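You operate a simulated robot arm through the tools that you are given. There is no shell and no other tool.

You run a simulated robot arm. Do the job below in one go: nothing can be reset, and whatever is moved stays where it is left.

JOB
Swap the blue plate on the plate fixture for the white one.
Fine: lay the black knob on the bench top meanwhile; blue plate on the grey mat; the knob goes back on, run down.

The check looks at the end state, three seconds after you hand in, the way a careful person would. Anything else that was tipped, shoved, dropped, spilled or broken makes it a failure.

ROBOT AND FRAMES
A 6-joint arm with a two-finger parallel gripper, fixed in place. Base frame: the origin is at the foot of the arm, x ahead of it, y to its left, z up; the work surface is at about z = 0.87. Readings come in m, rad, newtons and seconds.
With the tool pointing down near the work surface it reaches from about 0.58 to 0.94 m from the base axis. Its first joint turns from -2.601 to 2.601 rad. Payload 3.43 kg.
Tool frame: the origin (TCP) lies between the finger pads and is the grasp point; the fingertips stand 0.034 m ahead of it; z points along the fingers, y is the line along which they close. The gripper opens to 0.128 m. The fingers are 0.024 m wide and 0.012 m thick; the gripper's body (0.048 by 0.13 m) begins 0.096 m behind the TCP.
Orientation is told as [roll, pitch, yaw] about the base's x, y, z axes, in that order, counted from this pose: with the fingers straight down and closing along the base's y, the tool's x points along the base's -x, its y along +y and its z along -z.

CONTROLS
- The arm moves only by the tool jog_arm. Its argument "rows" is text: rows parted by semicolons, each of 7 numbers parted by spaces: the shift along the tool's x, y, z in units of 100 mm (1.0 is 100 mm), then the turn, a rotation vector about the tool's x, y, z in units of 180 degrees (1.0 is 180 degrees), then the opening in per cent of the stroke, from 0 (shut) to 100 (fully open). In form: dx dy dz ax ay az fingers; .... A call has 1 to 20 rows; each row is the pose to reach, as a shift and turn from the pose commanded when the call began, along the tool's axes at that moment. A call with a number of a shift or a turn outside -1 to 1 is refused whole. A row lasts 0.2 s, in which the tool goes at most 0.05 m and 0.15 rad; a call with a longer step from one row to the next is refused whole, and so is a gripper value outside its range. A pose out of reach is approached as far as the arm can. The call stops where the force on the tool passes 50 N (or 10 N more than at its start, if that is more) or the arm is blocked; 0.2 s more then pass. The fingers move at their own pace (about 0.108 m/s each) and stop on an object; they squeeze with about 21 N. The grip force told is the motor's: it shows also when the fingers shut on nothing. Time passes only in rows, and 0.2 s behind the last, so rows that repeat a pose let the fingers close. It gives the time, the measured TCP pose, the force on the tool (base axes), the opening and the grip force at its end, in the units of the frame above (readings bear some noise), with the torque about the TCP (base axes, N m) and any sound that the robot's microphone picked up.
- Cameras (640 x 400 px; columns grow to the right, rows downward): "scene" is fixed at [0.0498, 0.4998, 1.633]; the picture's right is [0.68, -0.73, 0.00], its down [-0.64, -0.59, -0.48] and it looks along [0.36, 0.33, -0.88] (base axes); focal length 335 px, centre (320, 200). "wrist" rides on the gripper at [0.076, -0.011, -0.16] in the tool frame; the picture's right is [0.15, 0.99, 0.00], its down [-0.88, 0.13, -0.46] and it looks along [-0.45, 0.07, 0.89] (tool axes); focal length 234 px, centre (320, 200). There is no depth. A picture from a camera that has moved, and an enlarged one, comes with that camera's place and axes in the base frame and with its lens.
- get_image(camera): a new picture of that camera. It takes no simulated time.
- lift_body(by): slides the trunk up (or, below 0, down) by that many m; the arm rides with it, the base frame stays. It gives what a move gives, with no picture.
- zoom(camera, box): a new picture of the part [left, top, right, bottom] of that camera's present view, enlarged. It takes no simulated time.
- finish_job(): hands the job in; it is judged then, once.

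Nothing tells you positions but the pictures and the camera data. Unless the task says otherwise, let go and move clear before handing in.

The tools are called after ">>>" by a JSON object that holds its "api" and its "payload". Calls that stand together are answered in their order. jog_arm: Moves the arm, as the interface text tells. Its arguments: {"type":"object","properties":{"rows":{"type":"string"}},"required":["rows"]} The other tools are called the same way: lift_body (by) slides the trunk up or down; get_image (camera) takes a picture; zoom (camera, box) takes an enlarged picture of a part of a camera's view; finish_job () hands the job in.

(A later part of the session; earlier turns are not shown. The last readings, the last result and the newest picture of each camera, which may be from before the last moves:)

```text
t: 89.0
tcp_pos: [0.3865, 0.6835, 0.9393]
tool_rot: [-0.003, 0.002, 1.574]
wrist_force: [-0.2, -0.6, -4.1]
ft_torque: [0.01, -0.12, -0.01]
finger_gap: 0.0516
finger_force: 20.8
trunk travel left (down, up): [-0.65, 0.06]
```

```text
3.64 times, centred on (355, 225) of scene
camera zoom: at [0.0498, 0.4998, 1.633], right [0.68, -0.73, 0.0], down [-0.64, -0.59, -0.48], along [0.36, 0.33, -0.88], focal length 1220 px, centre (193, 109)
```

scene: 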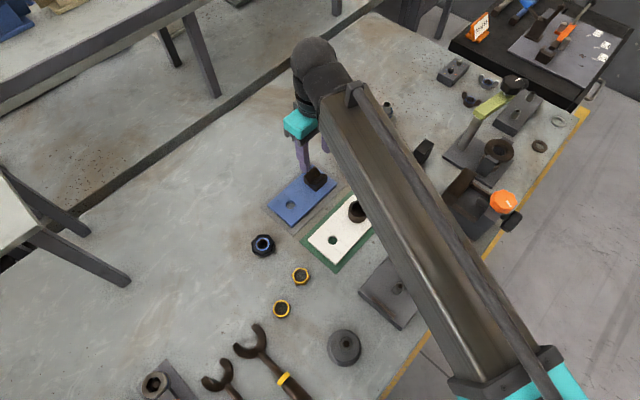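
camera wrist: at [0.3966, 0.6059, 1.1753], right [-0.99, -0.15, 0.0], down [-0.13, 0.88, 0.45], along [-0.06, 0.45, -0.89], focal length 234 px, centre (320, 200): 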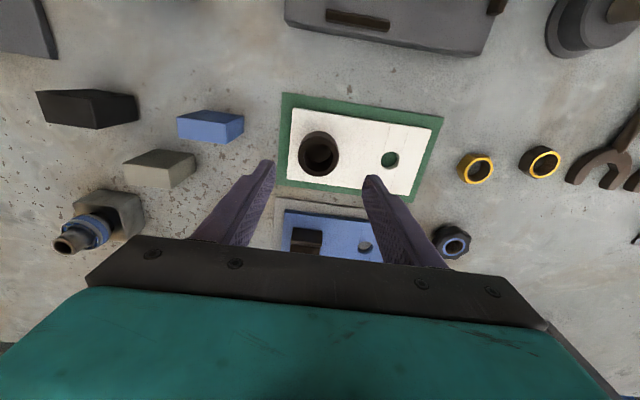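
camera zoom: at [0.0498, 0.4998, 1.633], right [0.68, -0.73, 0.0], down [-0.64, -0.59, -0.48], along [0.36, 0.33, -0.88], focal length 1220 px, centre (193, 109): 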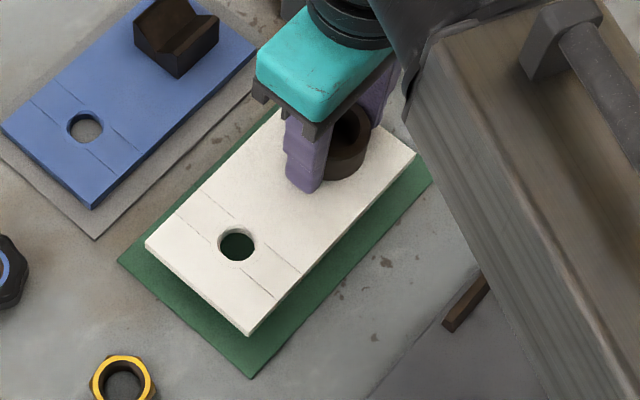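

>>> {"api": "jog_arm", "payload": {"rows": "0 0 -0.2 0 0 0 0; 0 0 -0.4 0 0 0 0; 0 0 -0.6 0 0 0 0; 0 0 -0.8 0 0 0 0; 0 0 -1 0 0 0 0; 0 0 -1 0 0 0 0"}}

>>> {"api": "jog_arm", "payload": {"rows": "0.2 0 0 0 0 0 0; 0.45 0 0 0 0 0 0; 0.7 0 0 0 0 0 0; 0.9 0 0 0 0 0 0; 1 0 0 0 0 0 0; 1 0 0 0 0 0 0"}}

>>> {"api": "jog_arm", "payload": {"rows": "0.2 0 0 0 0 0 0; 0.45 0 0 0 0 0 0; 0.65 0 0 0 0 0 0; 0.8 0 0 0 0 0 0; 0.845 0 0 0 0 0 0; 0.845 0 0 0 0 0 0; 0.845 0 0 0 0 0 0"}}

>>> {"api": "zoom", "payload": {"camera": "wrist", "box": [220, 60, 520, 260]}}

>>> {"api": "zoom", "payload": {"camera": "scene", "box": [350, 180, 510, 330]}}

```text
t: 90.4
tcp_pos: [0.3859, 0.6814, 1.0391]
tool_rot: [-0.004, 0.001, 1.571]
wrist_force: [-0.4, 0.1, -3.4]
ft_torque: [-0.02, -0.14, 0.03]
finger_gap: 0.0517
finger_force: 21.1
trunk travel left (down, up): [-0.65, 0.06]
```

```text
t: 91.8
tcp_pos: [0.3886, 0.5825, 1.0397]
tool_rot: [-0.003, 0.003, 1.569]
wrist_force: [0.6, -0.4, -3.3]
ft_torque: [-0.02, -0.14, 0.02]
finger_gap: 0.0516
finger_force: 20.9
trunk travel left (down, up): [-0.65, 0.06]
```

```text
t: 93.4
tcp_pos: [0.386, 0.498, 1.0379]
tool_rot: [-0.003, 0.0, 1.57]
wrist_force: [0.7, 0.2, -2.8]
ft_torque: [0.0, -0.14, -0.01]
finger_gap: 0.0519
finger_force: 20.8
trunk travel left (down, up): [-0.65, 0.06]
```

```text
2.00 times, centred on (370, 160) of wrist
camera zoom: at [0.3977, 0.4223, 1.1977], right [-0.99, -0.15, 0.0], down [-0.13, 0.88, 0.45], along [-0.06, 0.45, -0.89], focal length 468 px, centre (220, 280)
```

zoom: 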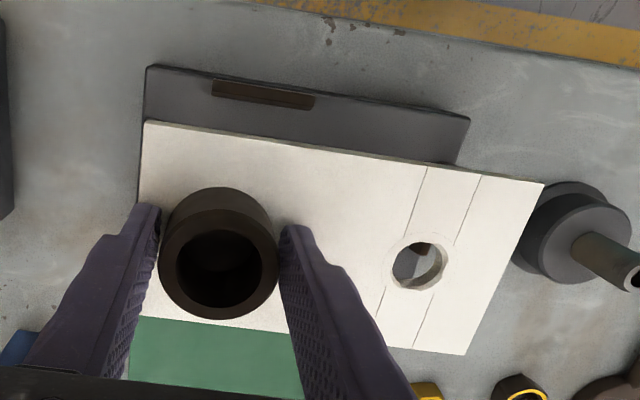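

```text
2.67 times, centred on (430, 255) of scene
camera zoom: at [0.0498, 0.4998, 1.633], right [0.68, -0.73, 0.0], down [-0.64, -0.59, -0.48], along [0.36, 0.33, -0.88], focal length 894 px, centre (27, 53)
```

zoom: 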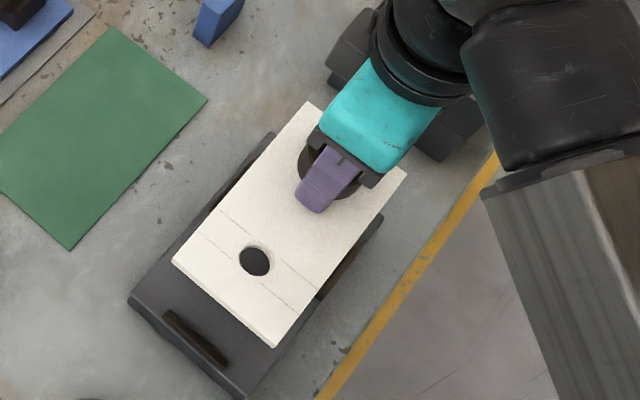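

>>> {"api": "jog_arm", "payload": {"rows": "0.004 0.008 0.1 0 0 0 0; 0.004 0.008 0.2 0 0 0 0; 0.004 0.008 0.3 0 0 0 0; 0.004 0.008 0.35 0 0 0 0; 0.004 0.008 0.35 0 0 0 0"}}

>>> {"api": "zoom", "payload": {"camera": "wrist", "box": [220, 60, 520, 260]}}

>>> {"api": "zoom", "payload": {"camera": "scene", "box": [350, 210, 470, 330]}}

```text
t: 94.6
tcp_pos: [0.3836, 0.4985, 1.0054]
tool_rot: [-0.005, 0.001, 1.571]
wrist_force: [0.5, 0.2, -3.9]
ft_torque: [0.03, -0.16, -0.02]
finger_gap: 0.052
finger_force: 20.6
trunk travel left (down, up): [-0.65, 0.06]
```

```text
2.00 times, centred on (370, 160) of wrist
camera zoom: at [0.3966, 0.4212, 1.1643], right [-0.99, -0.15, 0.0], down [-0.13, 0.88, 0.45], along [-0.06, 0.45, -0.89], focal length 468 px, centre (220, 280)
```

zoom: 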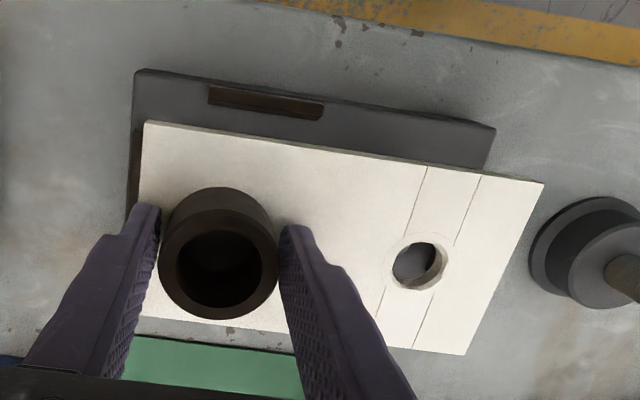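

```text
3.33 times, centred on (410, 270) of scene
camera zoom: at [0.0498, 0.4998, 1.633], right [0.68, -0.73, 0.0], down [-0.64, -0.59, -0.48], along [0.36, 0.33, -0.88], focal length 1118 px, centre (20, -33)
```

zoom: 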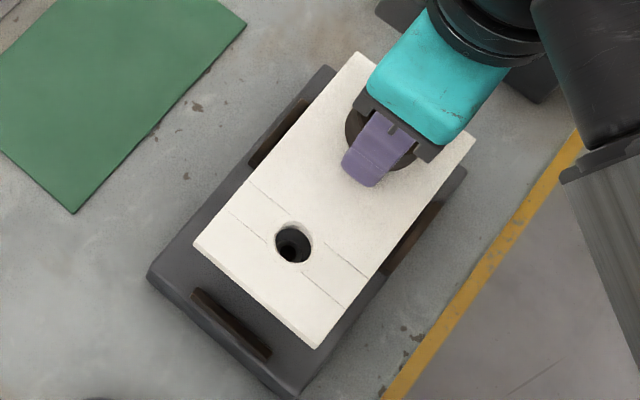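

The stud shows centred in the hole. I'll descend over it and stop just above the rails.

>>> {"api": "jog_arm", "payload": {"rows": "0 0 0.08 0 0 0 0; 0 0 0.16 0 0 0 0; 0 0 0.24 0 0 0 0; 0 0 0.32 0 0 0 0; 0 0 0.4 0 0 0 0; 0 0 0.42 0 0 0 0; 0 0 0.42 0 0 0 0"}}

>>> {"api": "zoom", "payload": {"camera": "wrist", "box": [220, 60, 520, 260]}}

>>> {"api": "zoom", "payload": {"camera": "scene", "box": [350, 210, 470, 330]}}

```text
t: 96.2
tcp_pos: [0.3856, 0.4985, 0.9617]
tool_rot: [-0.003, 0.002, 1.572]
wrist_force: [-0.4, -0.1, -3.5]
ft_torque: [0.02, -0.15, 0.01]
finger_gap: 0.0516
finger_force: 21.0
trunk travel left (down, up): [-0.65, 0.06]
```

```text
2.00 times, centred on (370, 160) of wrist
camera zoom: at [0.3969, 0.4211, 1.1218], right [-0.99, -0.15, 0.0], down [-0.13, 0.88, 0.45], along [-0.06, 0.45, -0.89], focal length 468 px, centre (220, 280)
```

zoom: 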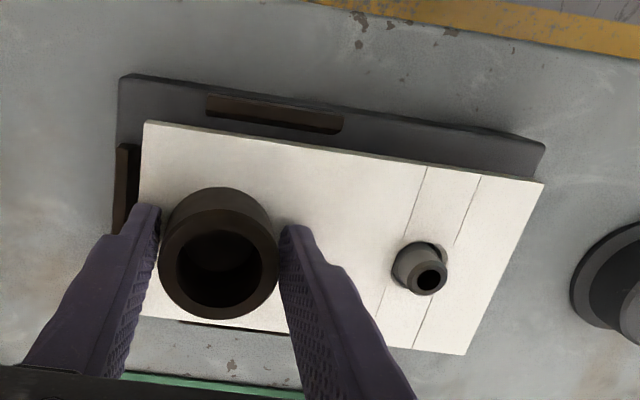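

```text
3.33 times, centred on (410, 270) of scene
camera zoom: at [0.0498, 0.4998, 1.633], right [0.68, -0.73, 0.0], down [-0.64, -0.59, -0.48], along [0.36, 0.33, -0.88], focal length 1118 px, centre (20, -33)
```

zoom: 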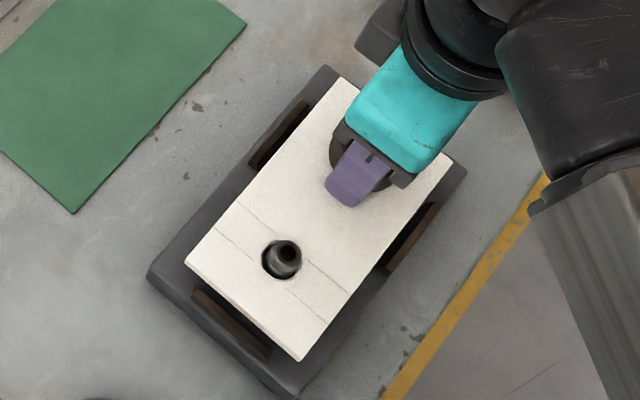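

>>> {"api": "jog_arm", "payload": {"rows": "0 0 0.02 0 0 0 0; 0 0 0.04 0 0 0 0; 0 0 0.06 0 0 0 0; 0 0 0.07 0 0 0 0; 0 0 0.07 0 0 0 0"}}

>>> {"api": "jog_arm", "payload": {"rows": "0 0 0.01 0 0 0 0; 0 0 0.02 0 0 0 0; 0 0 0.02 0 0 0 0"}}

>>> {"api": "jog_arm", "payload": {"rows": "0 0 0.01 0 0 0 0; 0 0 0.02 0 0 0 0; 0 0 0.02 0 0 0 0"}}

```text
t: 97.4
tcp_pos: [0.3855, 0.4977, 0.9552]
tool_rot: [-0.004, 0.003, 1.57]
wrist_force: [-0.1, 0.1, -3.2]
ft_torque: [-0.02, -0.11, -0.04]
finger_gap: 0.0516
finger_force: 20.6
trunk travel left (down, up): [-0.65, 0.06]
```

```text
t: 98.2
tcp_pos: [0.3864, 0.4974, 0.954]
tool_rot: [-0.003, 0.001, 1.571]
wrist_force: [-0.2, 0.3, -3.7]
ft_torque: [0.0, -0.12, 0.01]
finger_gap: 0.0517
finger_force: 21.0
trunk travel left (down, up): [-0.65, 0.06]
```

```text
t: 99.0
tcp_pos: [0.3868, 0.4984, 0.9517]
tool_rot: [-0.005, 0.001, 1.571]
wrist_force: [0.5, 0.4, -3.7]
ft_torque: [0.0, -0.15, 0.02]
finger_gap: 0.0516
finger_force: 21.9
trunk travel left (down, up): [-0.65, 0.06]
```

>>> {"api": "jog_arm", "payload": {"rows": "0 0 0.01 0 0 0 0; 0 0 0.02 0 0 0 0; 0 0 0.02 0 0 0 0"}}

>>> {"api": "jog_arm", "payload": {"rows": "0 0 0.01 0 0 0 0; 0 0 0.01 0 0 0 0"}}

>>> {"api": "jog_arm", "payload": {"rows": "0 0 0.01 0 0 0 0; 0 0 0.01 0 0 0 0"}}

>>> {"api": "zoom", "payload": {"camera": "wrist", "box": [200, 80, 440, 260]}}

>>> {"api": "zoom", "payload": {"camera": "scene", "box": [350, 210, 470, 330]}}

```text
t: 99.8
tcp_pos: [0.3855, 0.4986, 0.9501]
tool_rot: [-0.004, 0.003, 1.572]
wrist_force: [0.3, 0.4, -3.5]
ft_torque: [-0.02, -0.13, 0.01]
finger_gap: 0.0516
finger_force: 21.1
trunk travel left (down, up): [-0.65, 0.06]
```

```text
t: 100.4
tcp_pos: [0.3849, 0.4975, 0.9494]
tool_rot: [-0.005, 0.002, 1.571]
wrist_force: [0.2, -0.4, -4.4]
ft_torque: [0.0, -0.14, 0.0]
finger_gap: 0.0516
finger_force: 20.8
trunk travel left (down, up): [-0.65, 0.06]
```

```text
t: 101.0
tcp_pos: [0.3866, 0.4976, 0.9479]
tool_rot: [-0.003, 0.001, 1.571]
wrist_force: [-0.4, -0.2, -3.0]
ft_torque: [-0.01, -0.17, -0.03]
finger_gap: 0.0518
finger_force: 20.7
trunk travel left (down, up): [-0.65, 0.06]
```

```text
2.22 times, centred on (320, 170) of wrist
camera zoom: at [0.3966, 0.4209, 1.1075], right [-0.99, -0.15, 0.0], down [-0.13, 0.88, 0.45], along [-0.06, 0.45, -0.89], focal length 520 px, centre (320, 267)
```

zoom: 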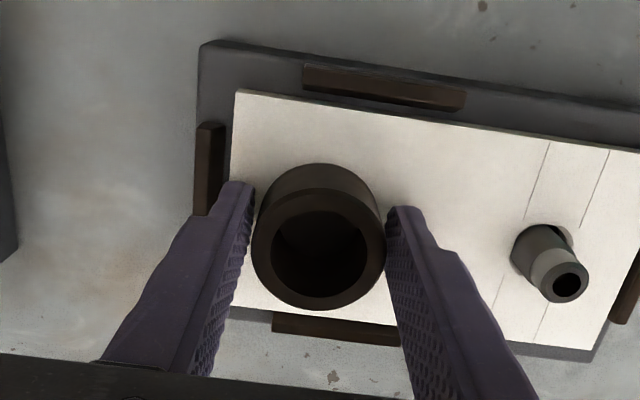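

```text
3.33 times, centred on (410, 270) of scene
camera zoom: at [0.0498, 0.4998, 1.633], right [0.68, -0.73, 0.0], down [-0.64, -0.59, -0.48], along [0.36, 0.33, -0.88], focal length 1118 px, centre (20, -33)
```

zoom: 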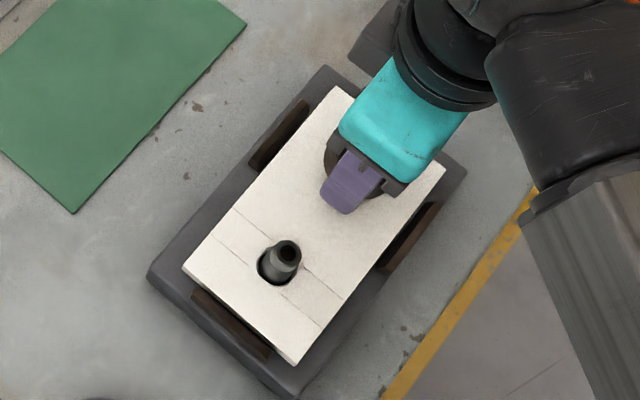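

>>> {"api": "jog_arm", "payload": {"rows": "0 0 0.01 0 0 0 0; 0 0 0.01 0 0 0 0"}}

>>> {"api": "jog_arm", "payload": {"rows": "0 0 0.01 0 0 0 0; 0 0 0.01 0 0 0 0"}}

>>> {"api": "jog_arm", "payload": {"rows": "0 0 0.01 0 0 0 0; 0 0 0.01 0 0 0 0"}}

```text
t: 101.6
tcp_pos: [0.3851, 0.4985, 0.9468]
tool_rot: [-0.003, 0.002, 1.571]
wrist_force: [0.7, -0.1, -3.7]
ft_torque: [-0.02, -0.14, 0.0]
finger_gap: 0.0515
finger_force: 20.8
trunk travel left (down, up): [-0.65, 0.06]
```

```text
t: 102.2
tcp_pos: [0.3861, 0.4984, 0.9469]
tool_rot: [-0.003, 0.002, 1.571]
wrist_force: [1.1, 1.1, -0.7]
ft_torque: [-0.1, 0.17, -0.05]
finger_gap: 0.0517
finger_force: 21.3
trunk travel left (down, up): [-0.65, 0.06]
```

```text
t: 102.8
tcp_pos: [0.3857, 0.4985, 0.9462]
tool_rot: [-0.002, 0.002, 1.571]
wrist_force: [1.9, 0.7, 7.5]
ft_torque: [-0.48, 0.58, 0.03]
finger_gap: 0.052
finger_force: 21.1
trunk travel left (down, up): [-0.65, 0.06]
```

Contact came at the same height as the seated blue plate (about 0.946). I'll release and rise.

>>> {"api": "jog_arm", "payload": {"rows": "0 0 -0.012 0 0 0 0; 0 0 -0.012 0 0 0 20; 0 0 -0.012 0 0 0 44; 0 0 -0.012 0 0 0 44; 0 0 -0.012 0 0 0 45; 0 0 -0.1 0 0 0 45; 0 0 -0.3 0 0 0 45; 0 0 -0.6 0 0 0 45; 0 0 -0.9 0 0 0 45; 0 0 -1 0 0 0 45; 0 0 -1 0 0 0 45"}}

>>> {"api": "zoom", "payload": {"camera": "wrist", "box": [200, 60, 480, 240]}}

>>> {"api": "zoom", "payload": {"camera": "scene", "box": [350, 210, 470, 330]}}

```text
t: 105.2
tcp_pos: [0.3858, 0.4969, 1.0449]
tool_rot: [-0.004, 0.001, 1.57]
wrist_force: [-0.2, -0.1, 0.1]
ft_torque: [-0.02, 0.01, 0.0]
finger_gap: 0.0576
finger_force: 0.1
trunk travel left (down, up): [-0.65, 0.06]
```

```text
2.22 times, centred on (340, 150) of wrist
camera zoom: at [0.3972, 0.421, 1.2043], right [-0.99, -0.15, 0.0], down [-0.13, 0.88, 0.45], along [-0.06, 0.45, -0.89], focal length 520 px, centre (276, 311)
```

zoom: 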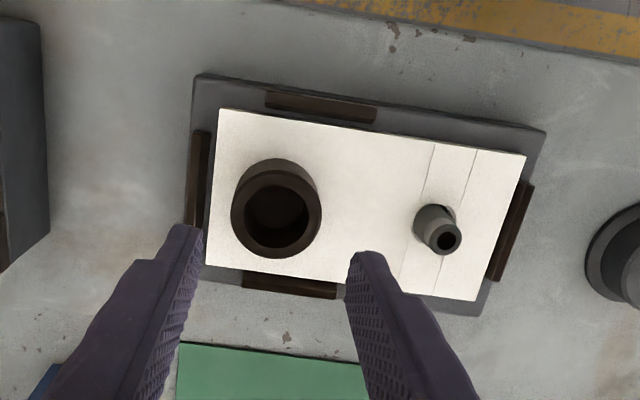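

```text
3.33 times, centred on (410, 270) of scene
camera zoom: at [0.0498, 0.4998, 1.633], right [0.68, -0.73, 0.0], down [-0.64, -0.59, -0.48], along [0.36, 0.33, -0.88], focal length 1118 px, centre (20, -33)
```

zoom: 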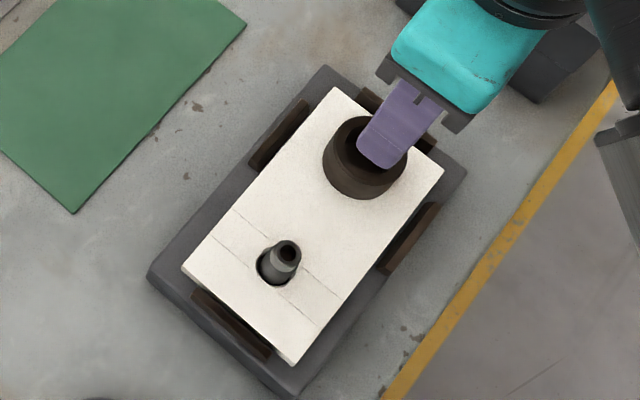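

>>> {"api": "zoom", "payload": {"camera": "wrist", "box": [390, 110, 450, 210]}}

>>> {"api": "zoom", "payload": {"camera": "wrist", "box": [270, 90, 350, 200]}}

>>> {"api": "zoom", "payload": {"camera": "scene", "box": [370, 270, 430, 330]}}

>>> {"api": "zoom", "payload": {"camera": "scene", "box": [390, 225, 450, 285]}}

```text
4.00 times, centred on (420, 160) of wrist
camera zoom: at [0.3972, 0.421, 1.2043], right [-0.99, -0.15, 0.0], down [-0.13, 0.88, 0.45], along [-0.06, 0.45, -0.89], focal length 937 px, centre (-80, 360)
```

zoom: 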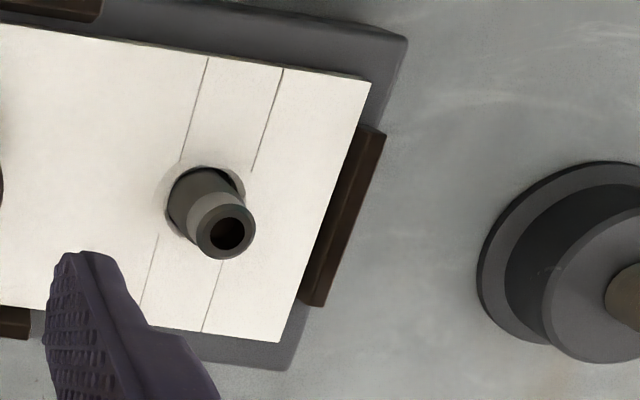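

```text
3.64 times, centred on (310, 145) of wrist
camera zoom: at [0.3972, 0.421, 1.2043], right [-0.99, -0.15, 0.0], down [-0.13, 0.88, 0.45], along [-0.06, 0.45, -0.89], focal length 852 px, centre (356, 400)
```

zoom: 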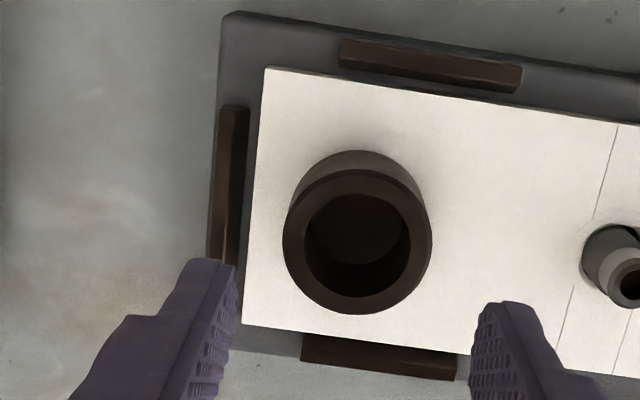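

```text
6.67 times, centred on (400, 300) of scene
camera zoom: at [0.0498, 0.4998, 1.633], right [0.68, -0.73, 0.0], down [-0.64, -0.59, -0.48], along [0.36, 0.33, -0.88], focal length 2236 px, centre (-213, -467)
```

zoom: 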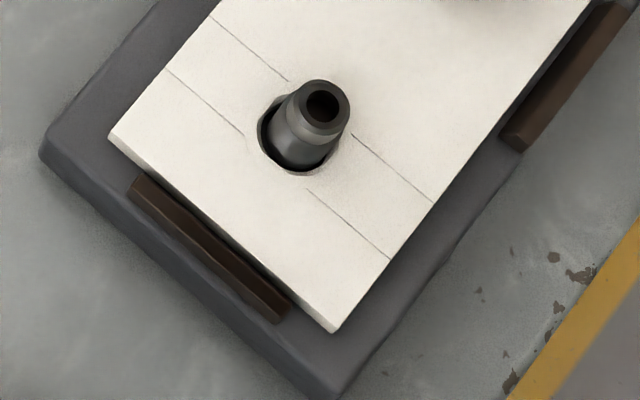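

```text
6.67 times, centred on (420, 255) of scene
camera zoom: at [0.0498, 0.4998, 1.633], right [0.68, -0.73, 0.0], down [-0.64, -0.59, -0.48], along [0.36, 0.33, -0.88], focal length 2236 px, centre (-347, -167)
```

zoom: 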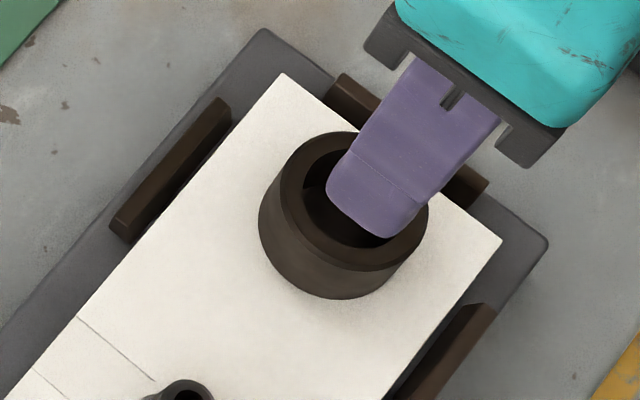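

The white plate sits flat between the rails but looks slightly toward −x. I'll compare it with the original view of the blue plate using the same crop.

>>> {"api": "zoom", "payload": {"camera": "scene", "box": [350, 225, 460, 335]}}

```text
3.64 times, centred on (405, 280) of scene
camera zoom: at [0.0498, 0.4998, 1.633], right [0.68, -0.73, 0.0], down [-0.64, -0.59, -0.48], along [0.36, 0.33, -0.88], focal length 1220 px, centre (11, -91)
```

zoom: 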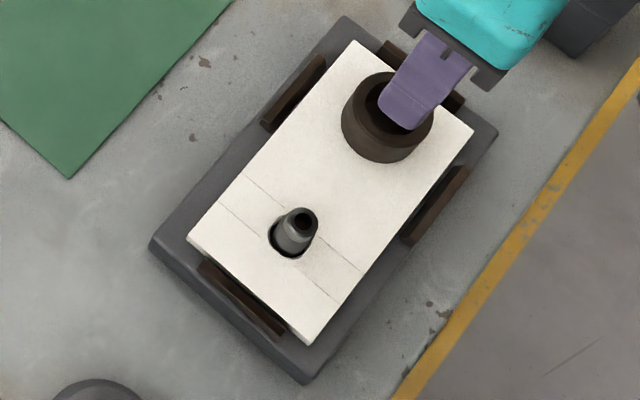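

The white plate sits about 2 mm toward −x of where the blue one was. I'll nudge it by closing on the ring, off the plate surface, with the TCP 2.2 mm farther in +x.

>>> {"api": "jog_arm", "payload": {"rows": "0 -0.022 0.2 0 0 0 52; 0 -0.022 0.4 0 0 0 52; 0 -0.022 0.6 0 0 0 52; 0 -0.022 0.75 0 0 0 52; 0 -0.022 0.85 0 0 0 52; 0 -0.022 0.85 0 0 0 46; 0 -0.022 0.85 0 0 0 43; 0 -0.022 0.85 0 0 0 41; 0 -0.022 0.85 0 0 0 38; 0 -0.022 0.85 0 0 0 38; 0 -0.022 0.85 0 0 0 38"}}

>>> {"api": "zoom", "payload": {"camera": "wrist", "box": [200, 80, 440, 260]}}

>>> {"api": "zoom", "payload": {"camera": "scene", "box": [350, 225, 460, 335]}}

```text
t: 107.6
tcp_pos: [0.3883, 0.4964, 0.9601]
tool_rot: [-0.005, 0.0, 1.571]
wrist_force: [-1.5, 0.8, 0.5]
ft_torque: [0.02, 0.24, 0.03]
finger_gap: 0.0518
finger_force: 21.2
trunk travel left (down, up): [-0.65, 0.06]
```

```text
2.22 times, centred on (320, 170) of wrist
camera zoom: at [0.3986, 0.4202, 1.1196], right [-0.99, -0.15, 0.0], down [-0.13, 0.88, 0.45], along [-0.06, 0.45, -0.89], focal length 520 px, centre (320, 267)
```

zoom: 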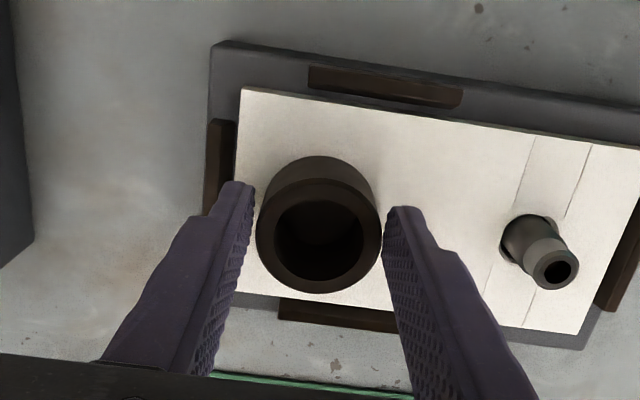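

```text
3.64 times, centred on (405, 280) of scene
camera zoom: at [0.0498, 0.4998, 1.633], right [0.68, -0.73, 0.0], down [-0.64, -0.59, -0.48], along [0.36, 0.33, -0.88], focal length 1220 px, centre (11, -91)
```

zoom: 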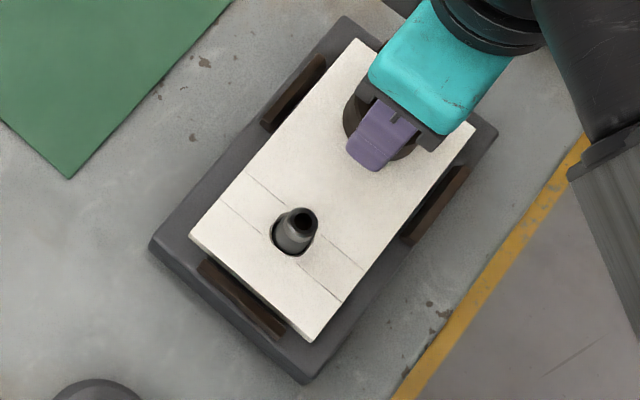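

The plate now matches the old position. I'll open, rise, and go for the knob on the bench.

>>> {"api": "jog_arm", "payload": {"rows": "0 0 0 0 0 0 50; 0 0 0 0 0 0 52; 0 0 -0.2 0 0 0 55; 0 0 -0.5 0 0 0 60; 0 0 -0.9 0 0 0 60; 0 0 -1 0 0 0 60; 0 0 -1 0 0 0 60"}}

>>> {"api": "zoom", "payload": {"camera": "scene", "box": [350, 225, 460, 335]}}

>>> {"api": "zoom", "payload": {"camera": "wrist", "box": [200, 60, 480, 240]}}

```text
t: 109.2
tcp_pos: [0.389, 0.4986, 1.0612]
tool_rot: [-0.002, 0.002, 1.571]
wrist_force: [1.1, 0.5, -0.4]
ft_torque: [0.04, -0.02, -0.02]
finger_gap: 0.077
finger_force: 0.0
trunk travel left (down, up): [-0.65, 0.06]
```

```text
3.64 times, centred on (405, 280) of scene
camera zoom: at [0.0498, 0.4998, 1.633], right [0.68, -0.73, 0.0], down [-0.64, -0.59, -0.48], along [0.36, 0.33, -0.88], focal length 1220 px, centre (11, -91)
```

zoom: 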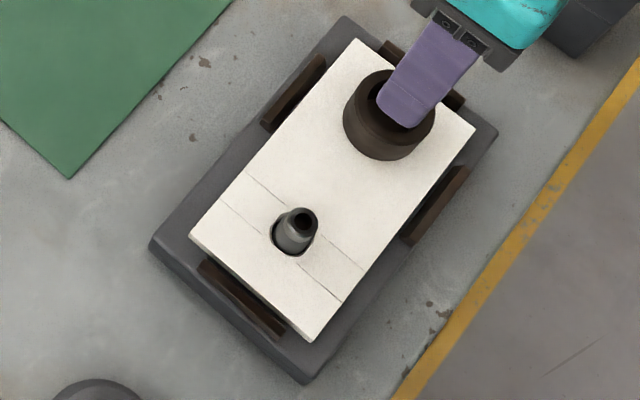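

```text
2.22 times, centred on (340, 150) of wrist
camera zoom: at [0.3997, 0.422, 1.2201], right [-0.99, -0.15, 0.0], down [-0.13, 0.88, 0.45], along [-0.06, 0.45, -0.89], focal length 520 px, centre (276, 311)
```

zoom: 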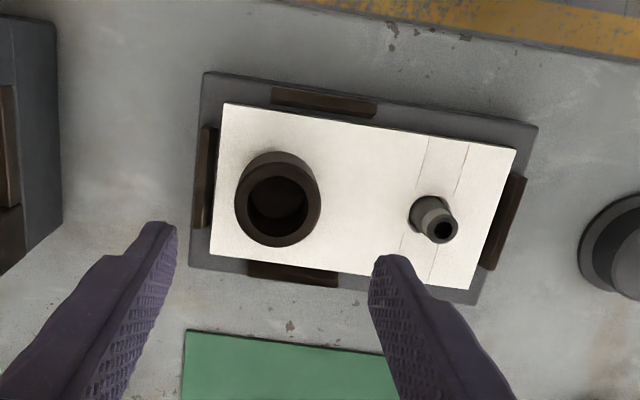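

The white plate is seated and centred. Now to the knob.

>>> {"api": "jog_arm", "payload": {"rows": "-0.3 0.2 0 0 0 0 60; -0.6 0.45 0 0 0 0 60; -0.9 0.7 0 0 0 0 60; -1 0.75 0 0 0 0 60; -1 0.75 0 0 0 0 60"}}

>>> {"api": "jog_arm", "payload": {"rows": "-0.3 0.2 0 0 0 0 60; -0.6 0.45 0 0 0 0 60; -0.9 0.7 0 0 0 0 60; -1 0.75 0 0 0 0 60; -1 0.75 0 0 0 0 60"}}

>>> {"api": "jog_arm", "payload": {"rows": "-0.3 0.2 0 0 0 0 60; -0.6 0.4 0 0 0 0 60; -0.9 0.6 0 0 0 0 60; -0.97 0.68 0 0 0 0 60; -0.97 0.68 0 0 0 0 60"}}

>>> {"api": "get_image", "payload": {"camera": "wrist"}}

```text
t: 110.4
tcp_pos: [0.3126, 0.5988, 1.0594]
tool_rot: [-0.003, 0.003, 1.57]
wrist_force: [-0.1, -1.8, 0.8]
ft_torque: [0.01, 0.02, 0.0]
finger_gap: 0.0768
finger_force: 0.1
trunk travel left (down, up): [-0.65, 0.06]
```

```text
t: 111.6
tcp_pos: [0.2393, 0.6976, 1.0574]
tool_rot: [-0.003, 0.0, 1.571]
wrist_force: [-0.5, -0.3, -0.8]
ft_torque: [0.0, 0.0, 0.02]
finger_gap: 0.0768
finger_force: 0.1
trunk travel left (down, up): [-0.65, 0.06]
```

```text
t: 112.8
tcp_pos: [0.1689, 0.7967, 1.0578]
tool_rot: [-0.003, 0.002, 1.57]
wrist_force: [-0.3, 0.4, 0.5]
ft_torque: [-0.04, 0.05, 0.02]
finger_gap: 0.0768
finger_force: 0.0
trunk travel left (down, up): [-0.65, 0.06]
```

```text
taken
camera wrist: at [0.1799, 0.7199, 1.218], right [-0.99, -0.15, 0.0], down [-0.13, 0.88, 0.45], along [-0.06, 0.45, -0.89], focal length 234 px, centre (320, 200)
```

wrist: 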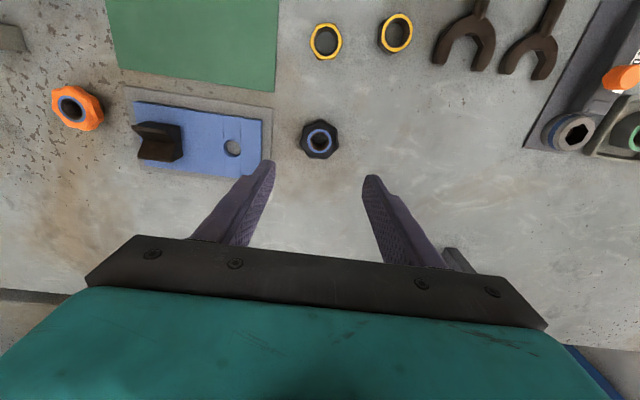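

>>> {"api": "jog_arm", "payload": {"rows": "0.02 -0.017 0 0 0 -0.043 60; 0.02 -0.017 0 0 0 -0.086 60; 0.02 -0.017 0 0 0 -0.129 60; 0.02 -0.017 0 0 0 -0.172 60; 0.02 -0.017 0 0 0 -0.215 60; 0.02 -0.017 0 0 0 -0.258 60; 0.02 -0.017 0 0 0 -0.301 60; 0.02 -0.017 0 0 0 -0.344 60; 0.02 -0.017 0 0 0 -0.387 60; 0.02 -0.017 0 0 0 -0.43 60; 0.02 -0.017 0 0 0 -0.473 60; 0.02 -0.017 0 0 0 -0.516 60; 0.02 -0.017 0 0 0 -0.559 60; 0.02 -0.017 0 0 0 -0.602 60; 0.02 -0.017 0 0 0 -0.645 60; 0.02 -0.017 0 0 0 -0.688 60; 0.02 -0.017 0 0 0 -0.731 60; 0.02 -0.017 0 0 0 -0.774 60; 0.02 -0.017 0 0 0 -0.774 60"}}

>>> {"api": "get_image", "payload": {"camera": "wrist"}}

>>> {"api": "get_image", "payload": {"camera": "scene"}}

```text
t: 116.8
tcp_pos: [0.1711, 0.7931, 1.0587]
tool_rot: [0.003, 0.001, -2.279]
wrist_force: [-0.1, 0.4, -0.4]
ft_torque: [0.0, 0.02, -0.02]
finger_gap: 0.0768
finger_force: 0.1
trunk travel left (down, up): [-0.65, 0.06]
```

```text
taken
camera wrist: at [0.2116, 0.8571, 1.2181], right [0.85, -0.53, 0.0], down [-0.47, -0.75, 0.46], along [-0.24, -0.39, -0.89], focal length 234 px, centre (320, 200)
```

wrist: 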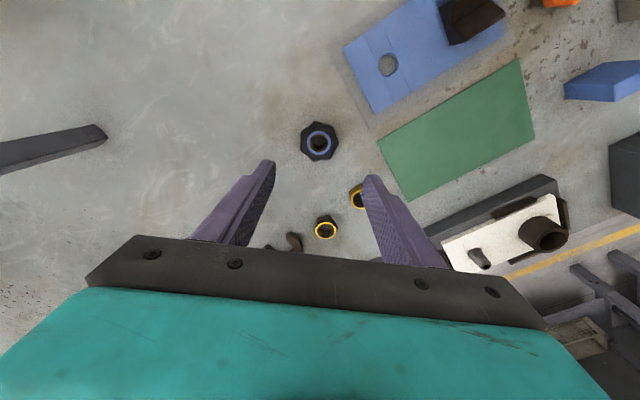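

```text
taken
```

scene: 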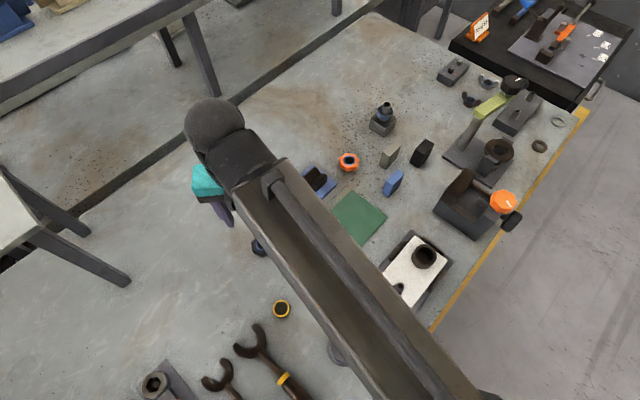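

>>> {"api": "zoom", "payload": {"camera": "wrist", "box": [260, 90, 380, 190]}}

```text
4.00 times, centred on (320, 140) of wrist
camera zoom: at [0.2116, 0.8571, 1.2181], right [0.85, -0.53, 0.0], down [-0.47, -0.75, 0.46], along [-0.24, -0.39, -0.89], focal length 937 px, centre (320, 440)
```

zoom: 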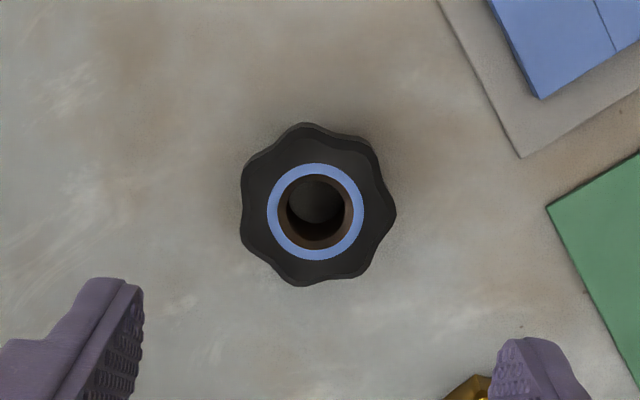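

The knob is centred under the tool and I count seven lobes. I'll go down and grip it.

>>> {"api": "jog_arm", "payload": {"rows": "0 0 0.3 0 0 0 60; 0 0 0.6 0 0 0 60; 0 0 0.9 0 0 0 60; 0 0 0.99 0 0 0 60; 0 0 0.99 0 0 0 60"}}

>>> {"api": "jog_arm", "payload": {"rows": "0 0 0.2 0 0 0 60; 0 0 0.4 0 0 0 60; 0 0 0.49 0 0 0 60; 0 0 0.49 0 0 0 50; 0 0 0.49 0 0 0 20; 0 0 0.49 0 0 0 0; 0 0 0.49 0 0 0 0; 0 0 0.49 0 0 0 0"}}

>>> {"api": "zoom", "payload": {"camera": "wrist", "box": [220, 100, 420, 260]}}

```text
t: 118.0
tcp_pos: [0.1703, 0.7934, 0.9601]
tool_rot: [0.002, 0.001, -2.281]
wrist_force: [0.3, 0.4, -0.3]
ft_torque: [-0.01, 0.0, 0.01]
finger_gap: 0.0768
finger_force: 0.0
trunk travel left (down, up): [-0.65, 0.06]
```

```text
t: 119.8
tcp_pos: [0.1711, 0.7939, 0.9108]
tool_rot: [0.004, 0.001, -2.281]
wrist_force: [0.8, 0.1, 0.0]
ft_torque: [-0.01, 0.0, -0.02]
finger_gap: 0.0535
finger_force: 21.4
trunk travel left (down, up): [-0.65, 0.06]
```

```text
2.50 times, centred on (320, 180) of wrist
camera zoom: at [0.2118, 0.8578, 1.0708], right [0.85, -0.53, 0.0], down [-0.48, -0.75, 0.46], along [-0.24, -0.39, -0.89], focal length 585 px, centre (320, 250)
```

zoom: 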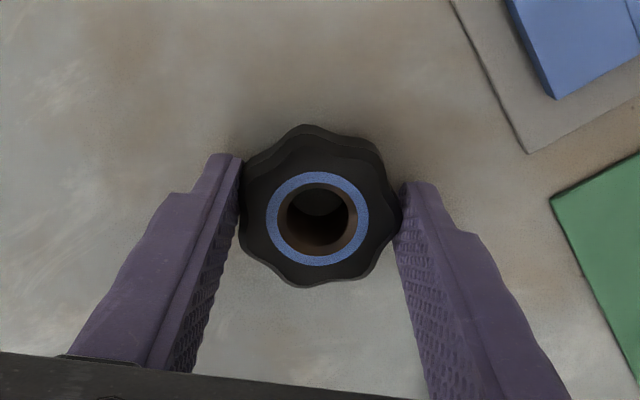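

>>> {"api": "jog_arm", "payload": {"rows": "0 0 -0.1 0 0 0 0; 0 0 -0.3 0 0 0 0; 0 0 -0.6 0 0 0 0; 0 0 -0.9 0 0 0.027 0; 0 0 -1 0 0 0.054 0; 0 0 -1 0 0 0.081 0; 0 0 -1 0 0 0.081 0"}}

>>> {"api": "jog_arm", "payload": {"rows": "-0.08 0.3 -0.2 0 0 0 0; -0.15 0.6 -0.4 0 0 0 0; -0.2 0.9 -0.5 0 0 0 0; -0.214 1 -0.5 0 0 0 0; -0.214 1 -0.5 0 0 0 0"}}

>>> {"api": "jog_arm", "payload": {"rows": "-0.08 0.3 0 0 0 0 0; -0.15 0.6 0 0 0 0 0; -0.2 0.9 0 0 0 0 0; -0.214 1 0 0 0 0 0; -0.214 1 0 0 0 0 0"}}

```text
t: 121.4
tcp_pos: [0.1712, 0.7938, 1.0099]
tool_rot: [0.004, 0.003, -2.534]
wrist_force: [0.2, -0.2, -0.1]
ft_torque: [0.03, 0.0, -0.02]
finger_gap: 0.0535
finger_force: 21.3
trunk travel left (down, up): [-0.65, 0.06]
```

```text
t: 122.6
tcp_pos: [0.2119, 0.6984, 1.061]
tool_rot: [0.003, 0.001, -2.535]
wrist_force: [0.1, 0.0, -0.9]
ft_torque: [0.03, 0.02, 0.0]
finger_gap: 0.0537
finger_force: 20.8
trunk travel left (down, up): [-0.65, 0.06]
```

```text
t: 123.8
tcp_pos: [0.2504, 0.6031, 1.0602]
tool_rot: [0.004, 0.002, -2.534]
wrist_force: [1.2, 0.3, -1.6]
ft_torque: [0.03, 0.0, -0.01]
finger_gap: 0.0533
finger_force: 20.4
trunk travel left (down, up): [-0.65, 0.06]
```

>>> {"api": "jog_arm", "payload": {"rows": "-0.08 0.3 0 0 0 0 0; -0.15 0.6 0 0 0 0 0; -0.2 0.9 0 0 0 0 0; -0.21 1 0 0 0 0 0; -0.21 1 0 0 0 0 0"}}

>>> {"api": "jog_arm", "payload": {"rows": "-0.02 0.05 0.1 0 0 0 0; -0.02 0.1 0.3 0 0 0 0; -0.02 0.1 0.5 0 0 0 0; -0.02 0.1 0.6 0 0 0 0; -0.02 0.1 0.6 0 0 0 0"}}

>>> {"api": "get_image", "payload": {"camera": "wrist"}}

>>> {"api": "zoom", "payload": {"camera": "scene", "box": [350, 225, 460, 335]}}

```text
t: 125.0
tcp_pos: [0.2894, 0.5094, 1.061]
tool_rot: [0.003, 0.002, -2.534]
wrist_force: [-0.4, -0.1, -0.7]
ft_torque: [0.02, -0.05, 0.01]
finger_gap: 0.0535
finger_force: 20.6
trunk travel left (down, up): [-0.65, 0.06]
```

```text
t: 126.2
tcp_pos: [0.2958, 0.5013, 1.0026]
tool_rot: [0.003, 0.003, -2.535]
wrist_force: [0.0, -0.1, -1.0]
ft_torque: [-0.02, -0.02, -0.02]
finger_gap: 0.0534
finger_force: 20.2
trunk travel left (down, up): [-0.65, 0.06]
```

```text
taken
camera wrist: at [0.3505, 0.5518, 1.1618], right [0.68, -0.73, 0.0], down [-0.65, -0.61, 0.45], along [-0.33, -0.31, -0.89], focal length 234 px, centre (320, 200)
```

wrist: 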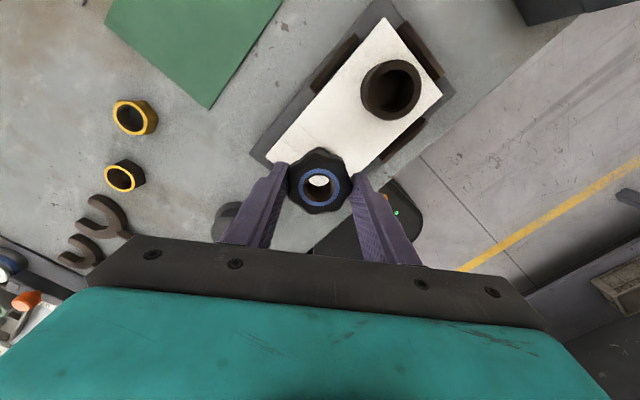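

```text
3.64 times, centred on (405, 280) of scene
camera zoom: at [0.0498, 0.4998, 1.633], right [0.68, -0.73, 0.0], down [-0.64, -0.59, -0.48], along [0.36, 0.33, -0.88], focal length 1220 px, centre (11, -91)
```

zoom: 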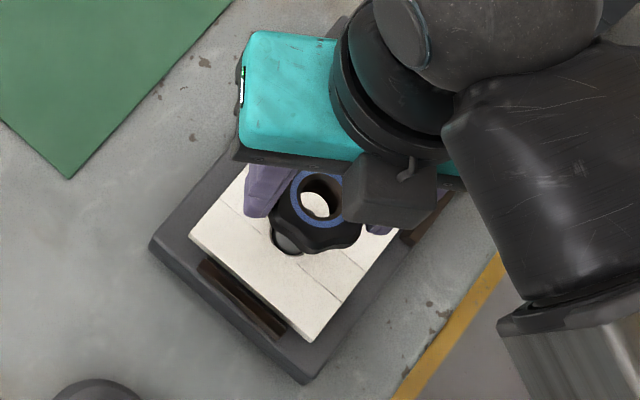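

The knob is centred over the stud. I'll lower it slowly and watch the force.

>>> {"api": "jog_arm", "payload": {"rows": "0 0 0.05 0 0 0 0; 0 0 0.1 0 0 0 0; 0 0 0.15 0 0 0 0; 0 0 0.2 0 0 0 0; 0 0 0.2 0 0 0 0"}}

>>> {"api": "zoom", "payload": {"camera": "wrist", "box": [220, 100, 420, 260]}}

```text
t: 127.4
tcp_pos: [0.2936, 0.5014, 0.9837]
tool_rot: [0.006, 0.002, -2.533]
wrist_force: [0.4, 0.8, -1.4]
ft_torque: [-0.02, 0.03, -0.01]
finger_gap: 0.0533
finger_force: 20.6
trunk travel left (down, up): [-0.65, 0.06]
```

```text
2.50 times, centred on (320, 180) of wrist
camera zoom: at [0.3498, 0.5524, 1.1415], right [0.68, -0.73, 0.0], down [-0.65, -0.61, 0.45], along [-0.33, -0.31, -0.89], focal length 585 px, centre (320, 250)
```

zoom: 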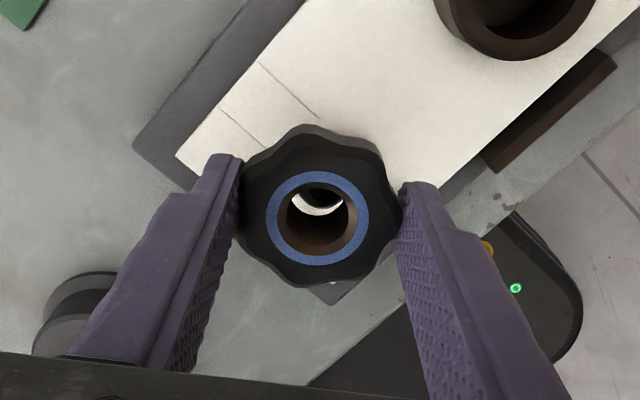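

>>> {"api": "jog_arm", "payload": {"rows": "0 0 0.03 0 0 0 0; 0 0 0.06 0 0 0 0; 0 0 0.09 0 0 0 0; 0 0 0.1 0 0 0 0; 0 0 0.1 0 0 0 0"}}

>>> {"api": "zoom", "payload": {"camera": "wrist", "box": [270, 140, 370, 220]}}

```text
t: 128.6
tcp_pos: [0.2944, 0.5003, 0.9721]
tool_rot: [0.005, 0.001, -2.533]
wrist_force: [0.5, 0.1, -0.8]
ft_torque: [-0.04, 0.01, 0.01]
finger_gap: 0.0535
finger_force: 20.6
trunk travel left (down, up): [-0.65, 0.06]
```

```text
5.00 times, centred on (320, 180) of wrist
camera zoom: at [0.3499, 0.5518, 1.1315], right [0.68, -0.73, 0.0], down [-0.65, -0.61, 0.45], along [-0.33, -0.31, -0.89], focal length 1171 px, centre (320, 300)
```

zoom: 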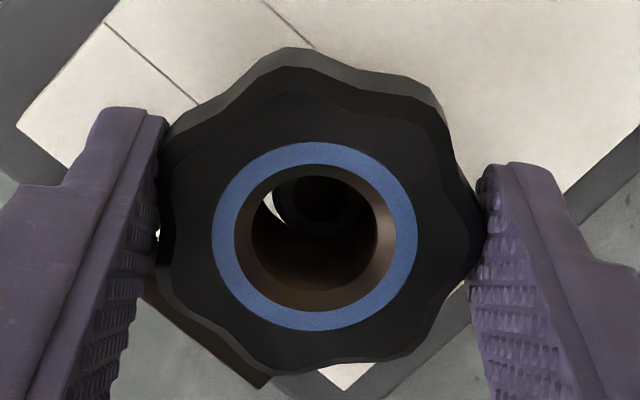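

>>> {"api": "jog_arm", "payload": {"rows": "0 0 0.02 0 0 0 0; 0 0 0.04 0 0 0 0; 0 0 0.06 0 0 0 0; 0 0 0.08 0 0 0 0; 0 0 0.08 0 0 0 0"}}

>>> {"api": "jog_arm", "payload": {"rows": "0 0 0.01 0 0 0 0; 0 0 0.02 0 0 0 0; 0 0 0.02 0 0 0 0"}}

>>> {"api": "jog_arm", "payload": {"rows": "0 0 0.01 0 0 0 0; 0 0 0.02 0 0 0 0; 0 0 0.02 0 0 0 0"}}

```text
t: 129.8
tcp_pos: [0.294, 0.5003, 0.9649]
tool_rot: [0.003, 0.0, -2.533]
wrist_force: [0.4, -0.4, -1.3]
ft_torque: [-0.04, 0.0, 0.03]
finger_gap: 0.0535
finger_force: 20.8
trunk travel left (down, up): [-0.65, 0.06]
```

```text
t: 130.6
tcp_pos: [0.2946, 0.5006, 0.9619]
tool_rot: [0.004, 0.001, -2.534]
wrist_force: [0.1, -1.1, -1.0]
ft_torque: [0.01, 0.02, 0.0]
finger_gap: 0.0532
finger_force: 20.6
trunk travel left (down, up): [-0.65, 0.06]
```

```text
t: 131.4
tcp_pos: [0.2941, 0.5002, 0.9593]
tool_rot: [0.004, 0.0, -2.535]
wrist_force: [0.4, 0.3, -0.5]
ft_torque: [0.0, -0.01, 0.0]
finger_gap: 0.0533
finger_force: 20.9
trunk travel left (down, up): [-0.65, 0.06]
```

>>> {"api": "jog_arm", "payload": {"rows": "0 0 0.01 0 0 0 0; 0 0 0.015 0 0 0 0; 0 0 0.015 0 0 0 0"}}

>>> {"api": "jog_arm", "payload": {"rows": "0 0 0.01 0 0 0 0; 0 0 0.015 0 0 0 0; 0 0 0.015 0 0 0 0"}}

>>> {"api": "zoom", "payload": {"camera": "wrist", "box": [220, 100, 420, 260]}}

```text
t: 132.2
tcp_pos: [0.2948, 0.4996, 0.9567]
tool_rot: [0.003, 0.0, -2.537]
wrist_force: [4.3, -6.7, 5.2]
ft_torque: [-0.39, -0.04, 0.02]
finger_gap: 0.0536
finger_force: 20.9
trunk travel left (down, up): [-0.65, 0.06]
```

```text
t: 133.0
tcp_pos: [0.2951, 0.499, 0.9578]
tool_rot: [0.001, 0.003, -2.535]
wrist_force: [6.6, -7.5, 14.7]
ft_torque: [-0.17, -0.28, 0.03]
finger_gap: 0.0535
finger_force: 20.5
trunk travel left (down, up): [-0.65, 0.06]
```

```text
2.50 times, centred on (320, 180) of wrist
camera zoom: at [0.3505, 0.5506, 1.1171], right [0.68, -0.73, 0.0], down [-0.65, -0.61, 0.45], along [-0.33, -0.31, -0.89], focal length 585 px, centre (320, 250)
```

zoom: 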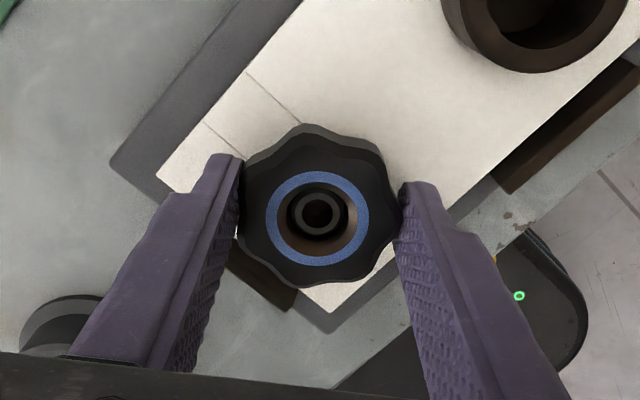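

Contact came at the thread start. I'll turn clockwise with a light downward feed.

>>> {"api": "jog_arm", "payload": {"rows": "0 0.005 0 0 0 0.045 0; 0 0.005 0.001 0 0 0.09 0; 0 0.005 0.002 0 0 0.135 0; 0 0.005 0.003 0 0 0.18 0; 0 0.005 0.004 0 0 0.225 0; 0 0.005 0.005 0 0 0.27 0; 0 0.005 0.006 0 0 0.315 0; 0 0.005 0.007 0 0 0.36 0; 0 0.005 0.008 0 0 0.405 0; 0 0.005 0.008 0 0 0.405 0"}}

>>> {"api": "zoom", "payload": {"camera": "wrist", "box": [220, 100, 420, 260]}}

```text
t: 135.2
tcp_pos: [0.2941, 0.4993, 0.9565]
tool_rot: [0.0, 0.003, 2.478]
wrist_force: [-7.0, -8.2, -9.4]
ft_torque: [-0.11, 0.25, -0.02]
finger_gap: 0.0534
finger_force: 20.8
trunk travel left (down, up): [-0.65, 0.06]
```

```text
2.50 times, centred on (320, 180) of wrist
camera zoom: at [0.3603, 0.4605, 1.1148], right [-0.5, -0.87, 0.0], down [-0.77, 0.44, 0.45], along [-0.39, 0.22, -0.89], focal length 585 px, centre (320, 250)
```

zoom: 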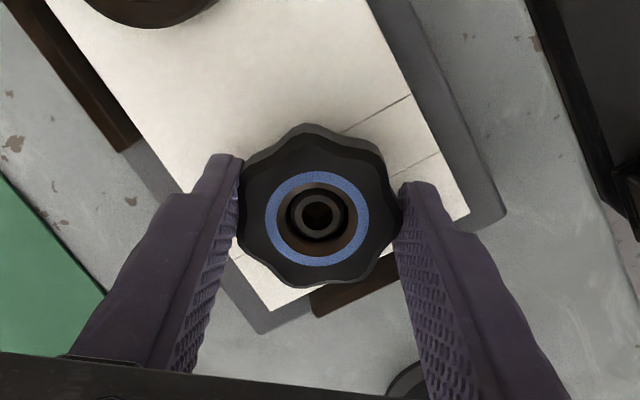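

The thread has engaged and is pulling the tool down. I'll continue clockwise and descend a bit faster.

>>> {"api": "jog_arm", "payload": {"rows": "0 0.006 0.003 0 0 0.045 0; 0 0.006 0.006 0 0 0.09 0; 0 0.006 0.008 0 0 0.135 0; 0 0.006 0.01 0 0 0.18 0; 0 0.006 0.011 0 0 0.225 0; 0 0.006 0.012 0 0 0.27 0; 0 0.006 0.014 0 0 0.315 0; 0 0.006 0.015 0 0 0.36 0; 0 0.006 0.016 0 0 0.405 0; 0 0.006 0.016 0 0 0.405 0"}}

```text
t: 137.4
tcp_pos: [0.2934, 0.5008, 0.9546]
tool_rot: [-0.003, -0.001, 1.202]
wrist_force: [-6.1, 8.5, -9.8]
ft_torque: [0.06, 0.15, -0.01]
finger_gap: 0.053
finger_force: 20.7
trunk travel left (down, up): [-0.65, 0.06]
```

>>> {"api": "jog_arm", "payload": {"rows": "-0.004 0.008 0.004 0 0 0.045 0; -0.004 0.008 0.007 0 0 0.09 0; -0.004 0.008 0.009 0 0 0.135 0; -0.004 0.008 0.011 0 0 0.18 0; -0.004 0.008 0.013 0 0 0.225 0; -0.004 0.008 0.015 0 0 0.27 0; -0.004 0.008 0.017 0 0 0.315 0; -0.004 0.008 0.019 0 0 0.36 0; -0.004 0.008 0.02 0 0 0.405 0; -0.004 0.008 0.02 0 0 0.405 0"}}

>>> {"api": "zoom", "payload": {"camera": "wrist", "box": [220, 100, 420, 260]}}

```text
t: 139.6
tcp_pos: [0.2941, 0.5012, 0.9523]
tool_rot: [0.002, -0.005, -0.07]
wrist_force: [12.4, 11.0, 10.9]
ft_torque: [0.25, -0.22, 0.0]
finger_gap: 0.0532
finger_force: 21.2
trunk travel left (down, up): [-0.65, 0.06]
```

```text
2.50 times, centred on (320, 180) of wrist
camera zoom: at [0.2174, 0.4941, 1.1109], right [-0.08, 1.0, 0.0], down [0.89, 0.07, 0.46], along [0.46, 0.03, -0.89], focal length 585 px, centre (320, 250)
```

zoom: 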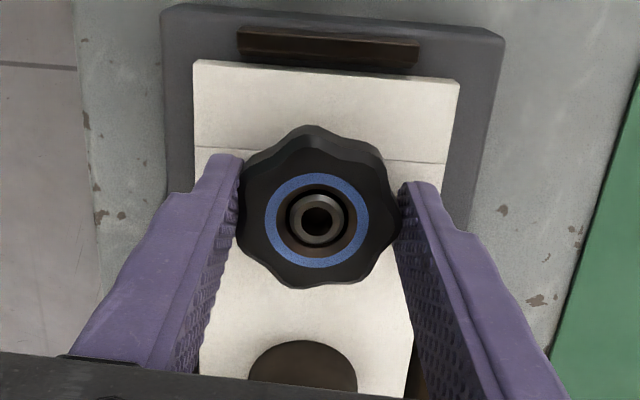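

>>> {"api": "jog_arm", "payload": {"rows": "-0.005 0.006 0 0 0 0.045 0; -0.005 0.006 0 0 0 0.09 0; -0.005 0.006 0 0 0 0.135 0; -0.005 0.006 0.001 0 0 0.18 0; -0.005 0.006 0.002 0 0 0.225 0; -0.005 0.006 0.003 0 0 0.27 0; -0.005 0.006 0.003 0 0 0.27 0"}}

>>> {"api": "zoom", "payload": {"camera": "wrist", "box": [220, 100, 420, 260]}}

```text
t: 141.2
tcp_pos: [0.2954, 0.5018, 0.9506]
tool_rot: [-0.001, -0.003, -0.921]
wrist_force: [7.0, 4.5, -12.4]
ft_torque: [0.12, -0.04, -0.01]
finger_gap: 0.0529
finger_force: 21.0
trunk travel left (down, up): [-0.65, 0.06]
```

```text
2.50 times, centred on (320, 180) of wrist
camera zoom: at [0.2402, 0.5538, 1.1099], right [0.7, 0.72, 0.0], down [0.64, -0.62, 0.46], along [0.33, -0.32, -0.89], focal length 585 px, centre (320, 250)
```

zoom: 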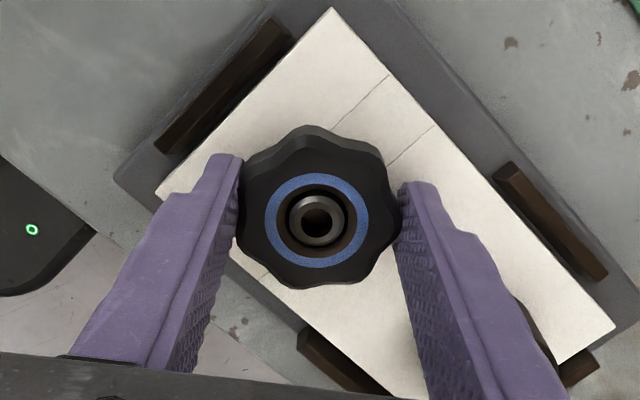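

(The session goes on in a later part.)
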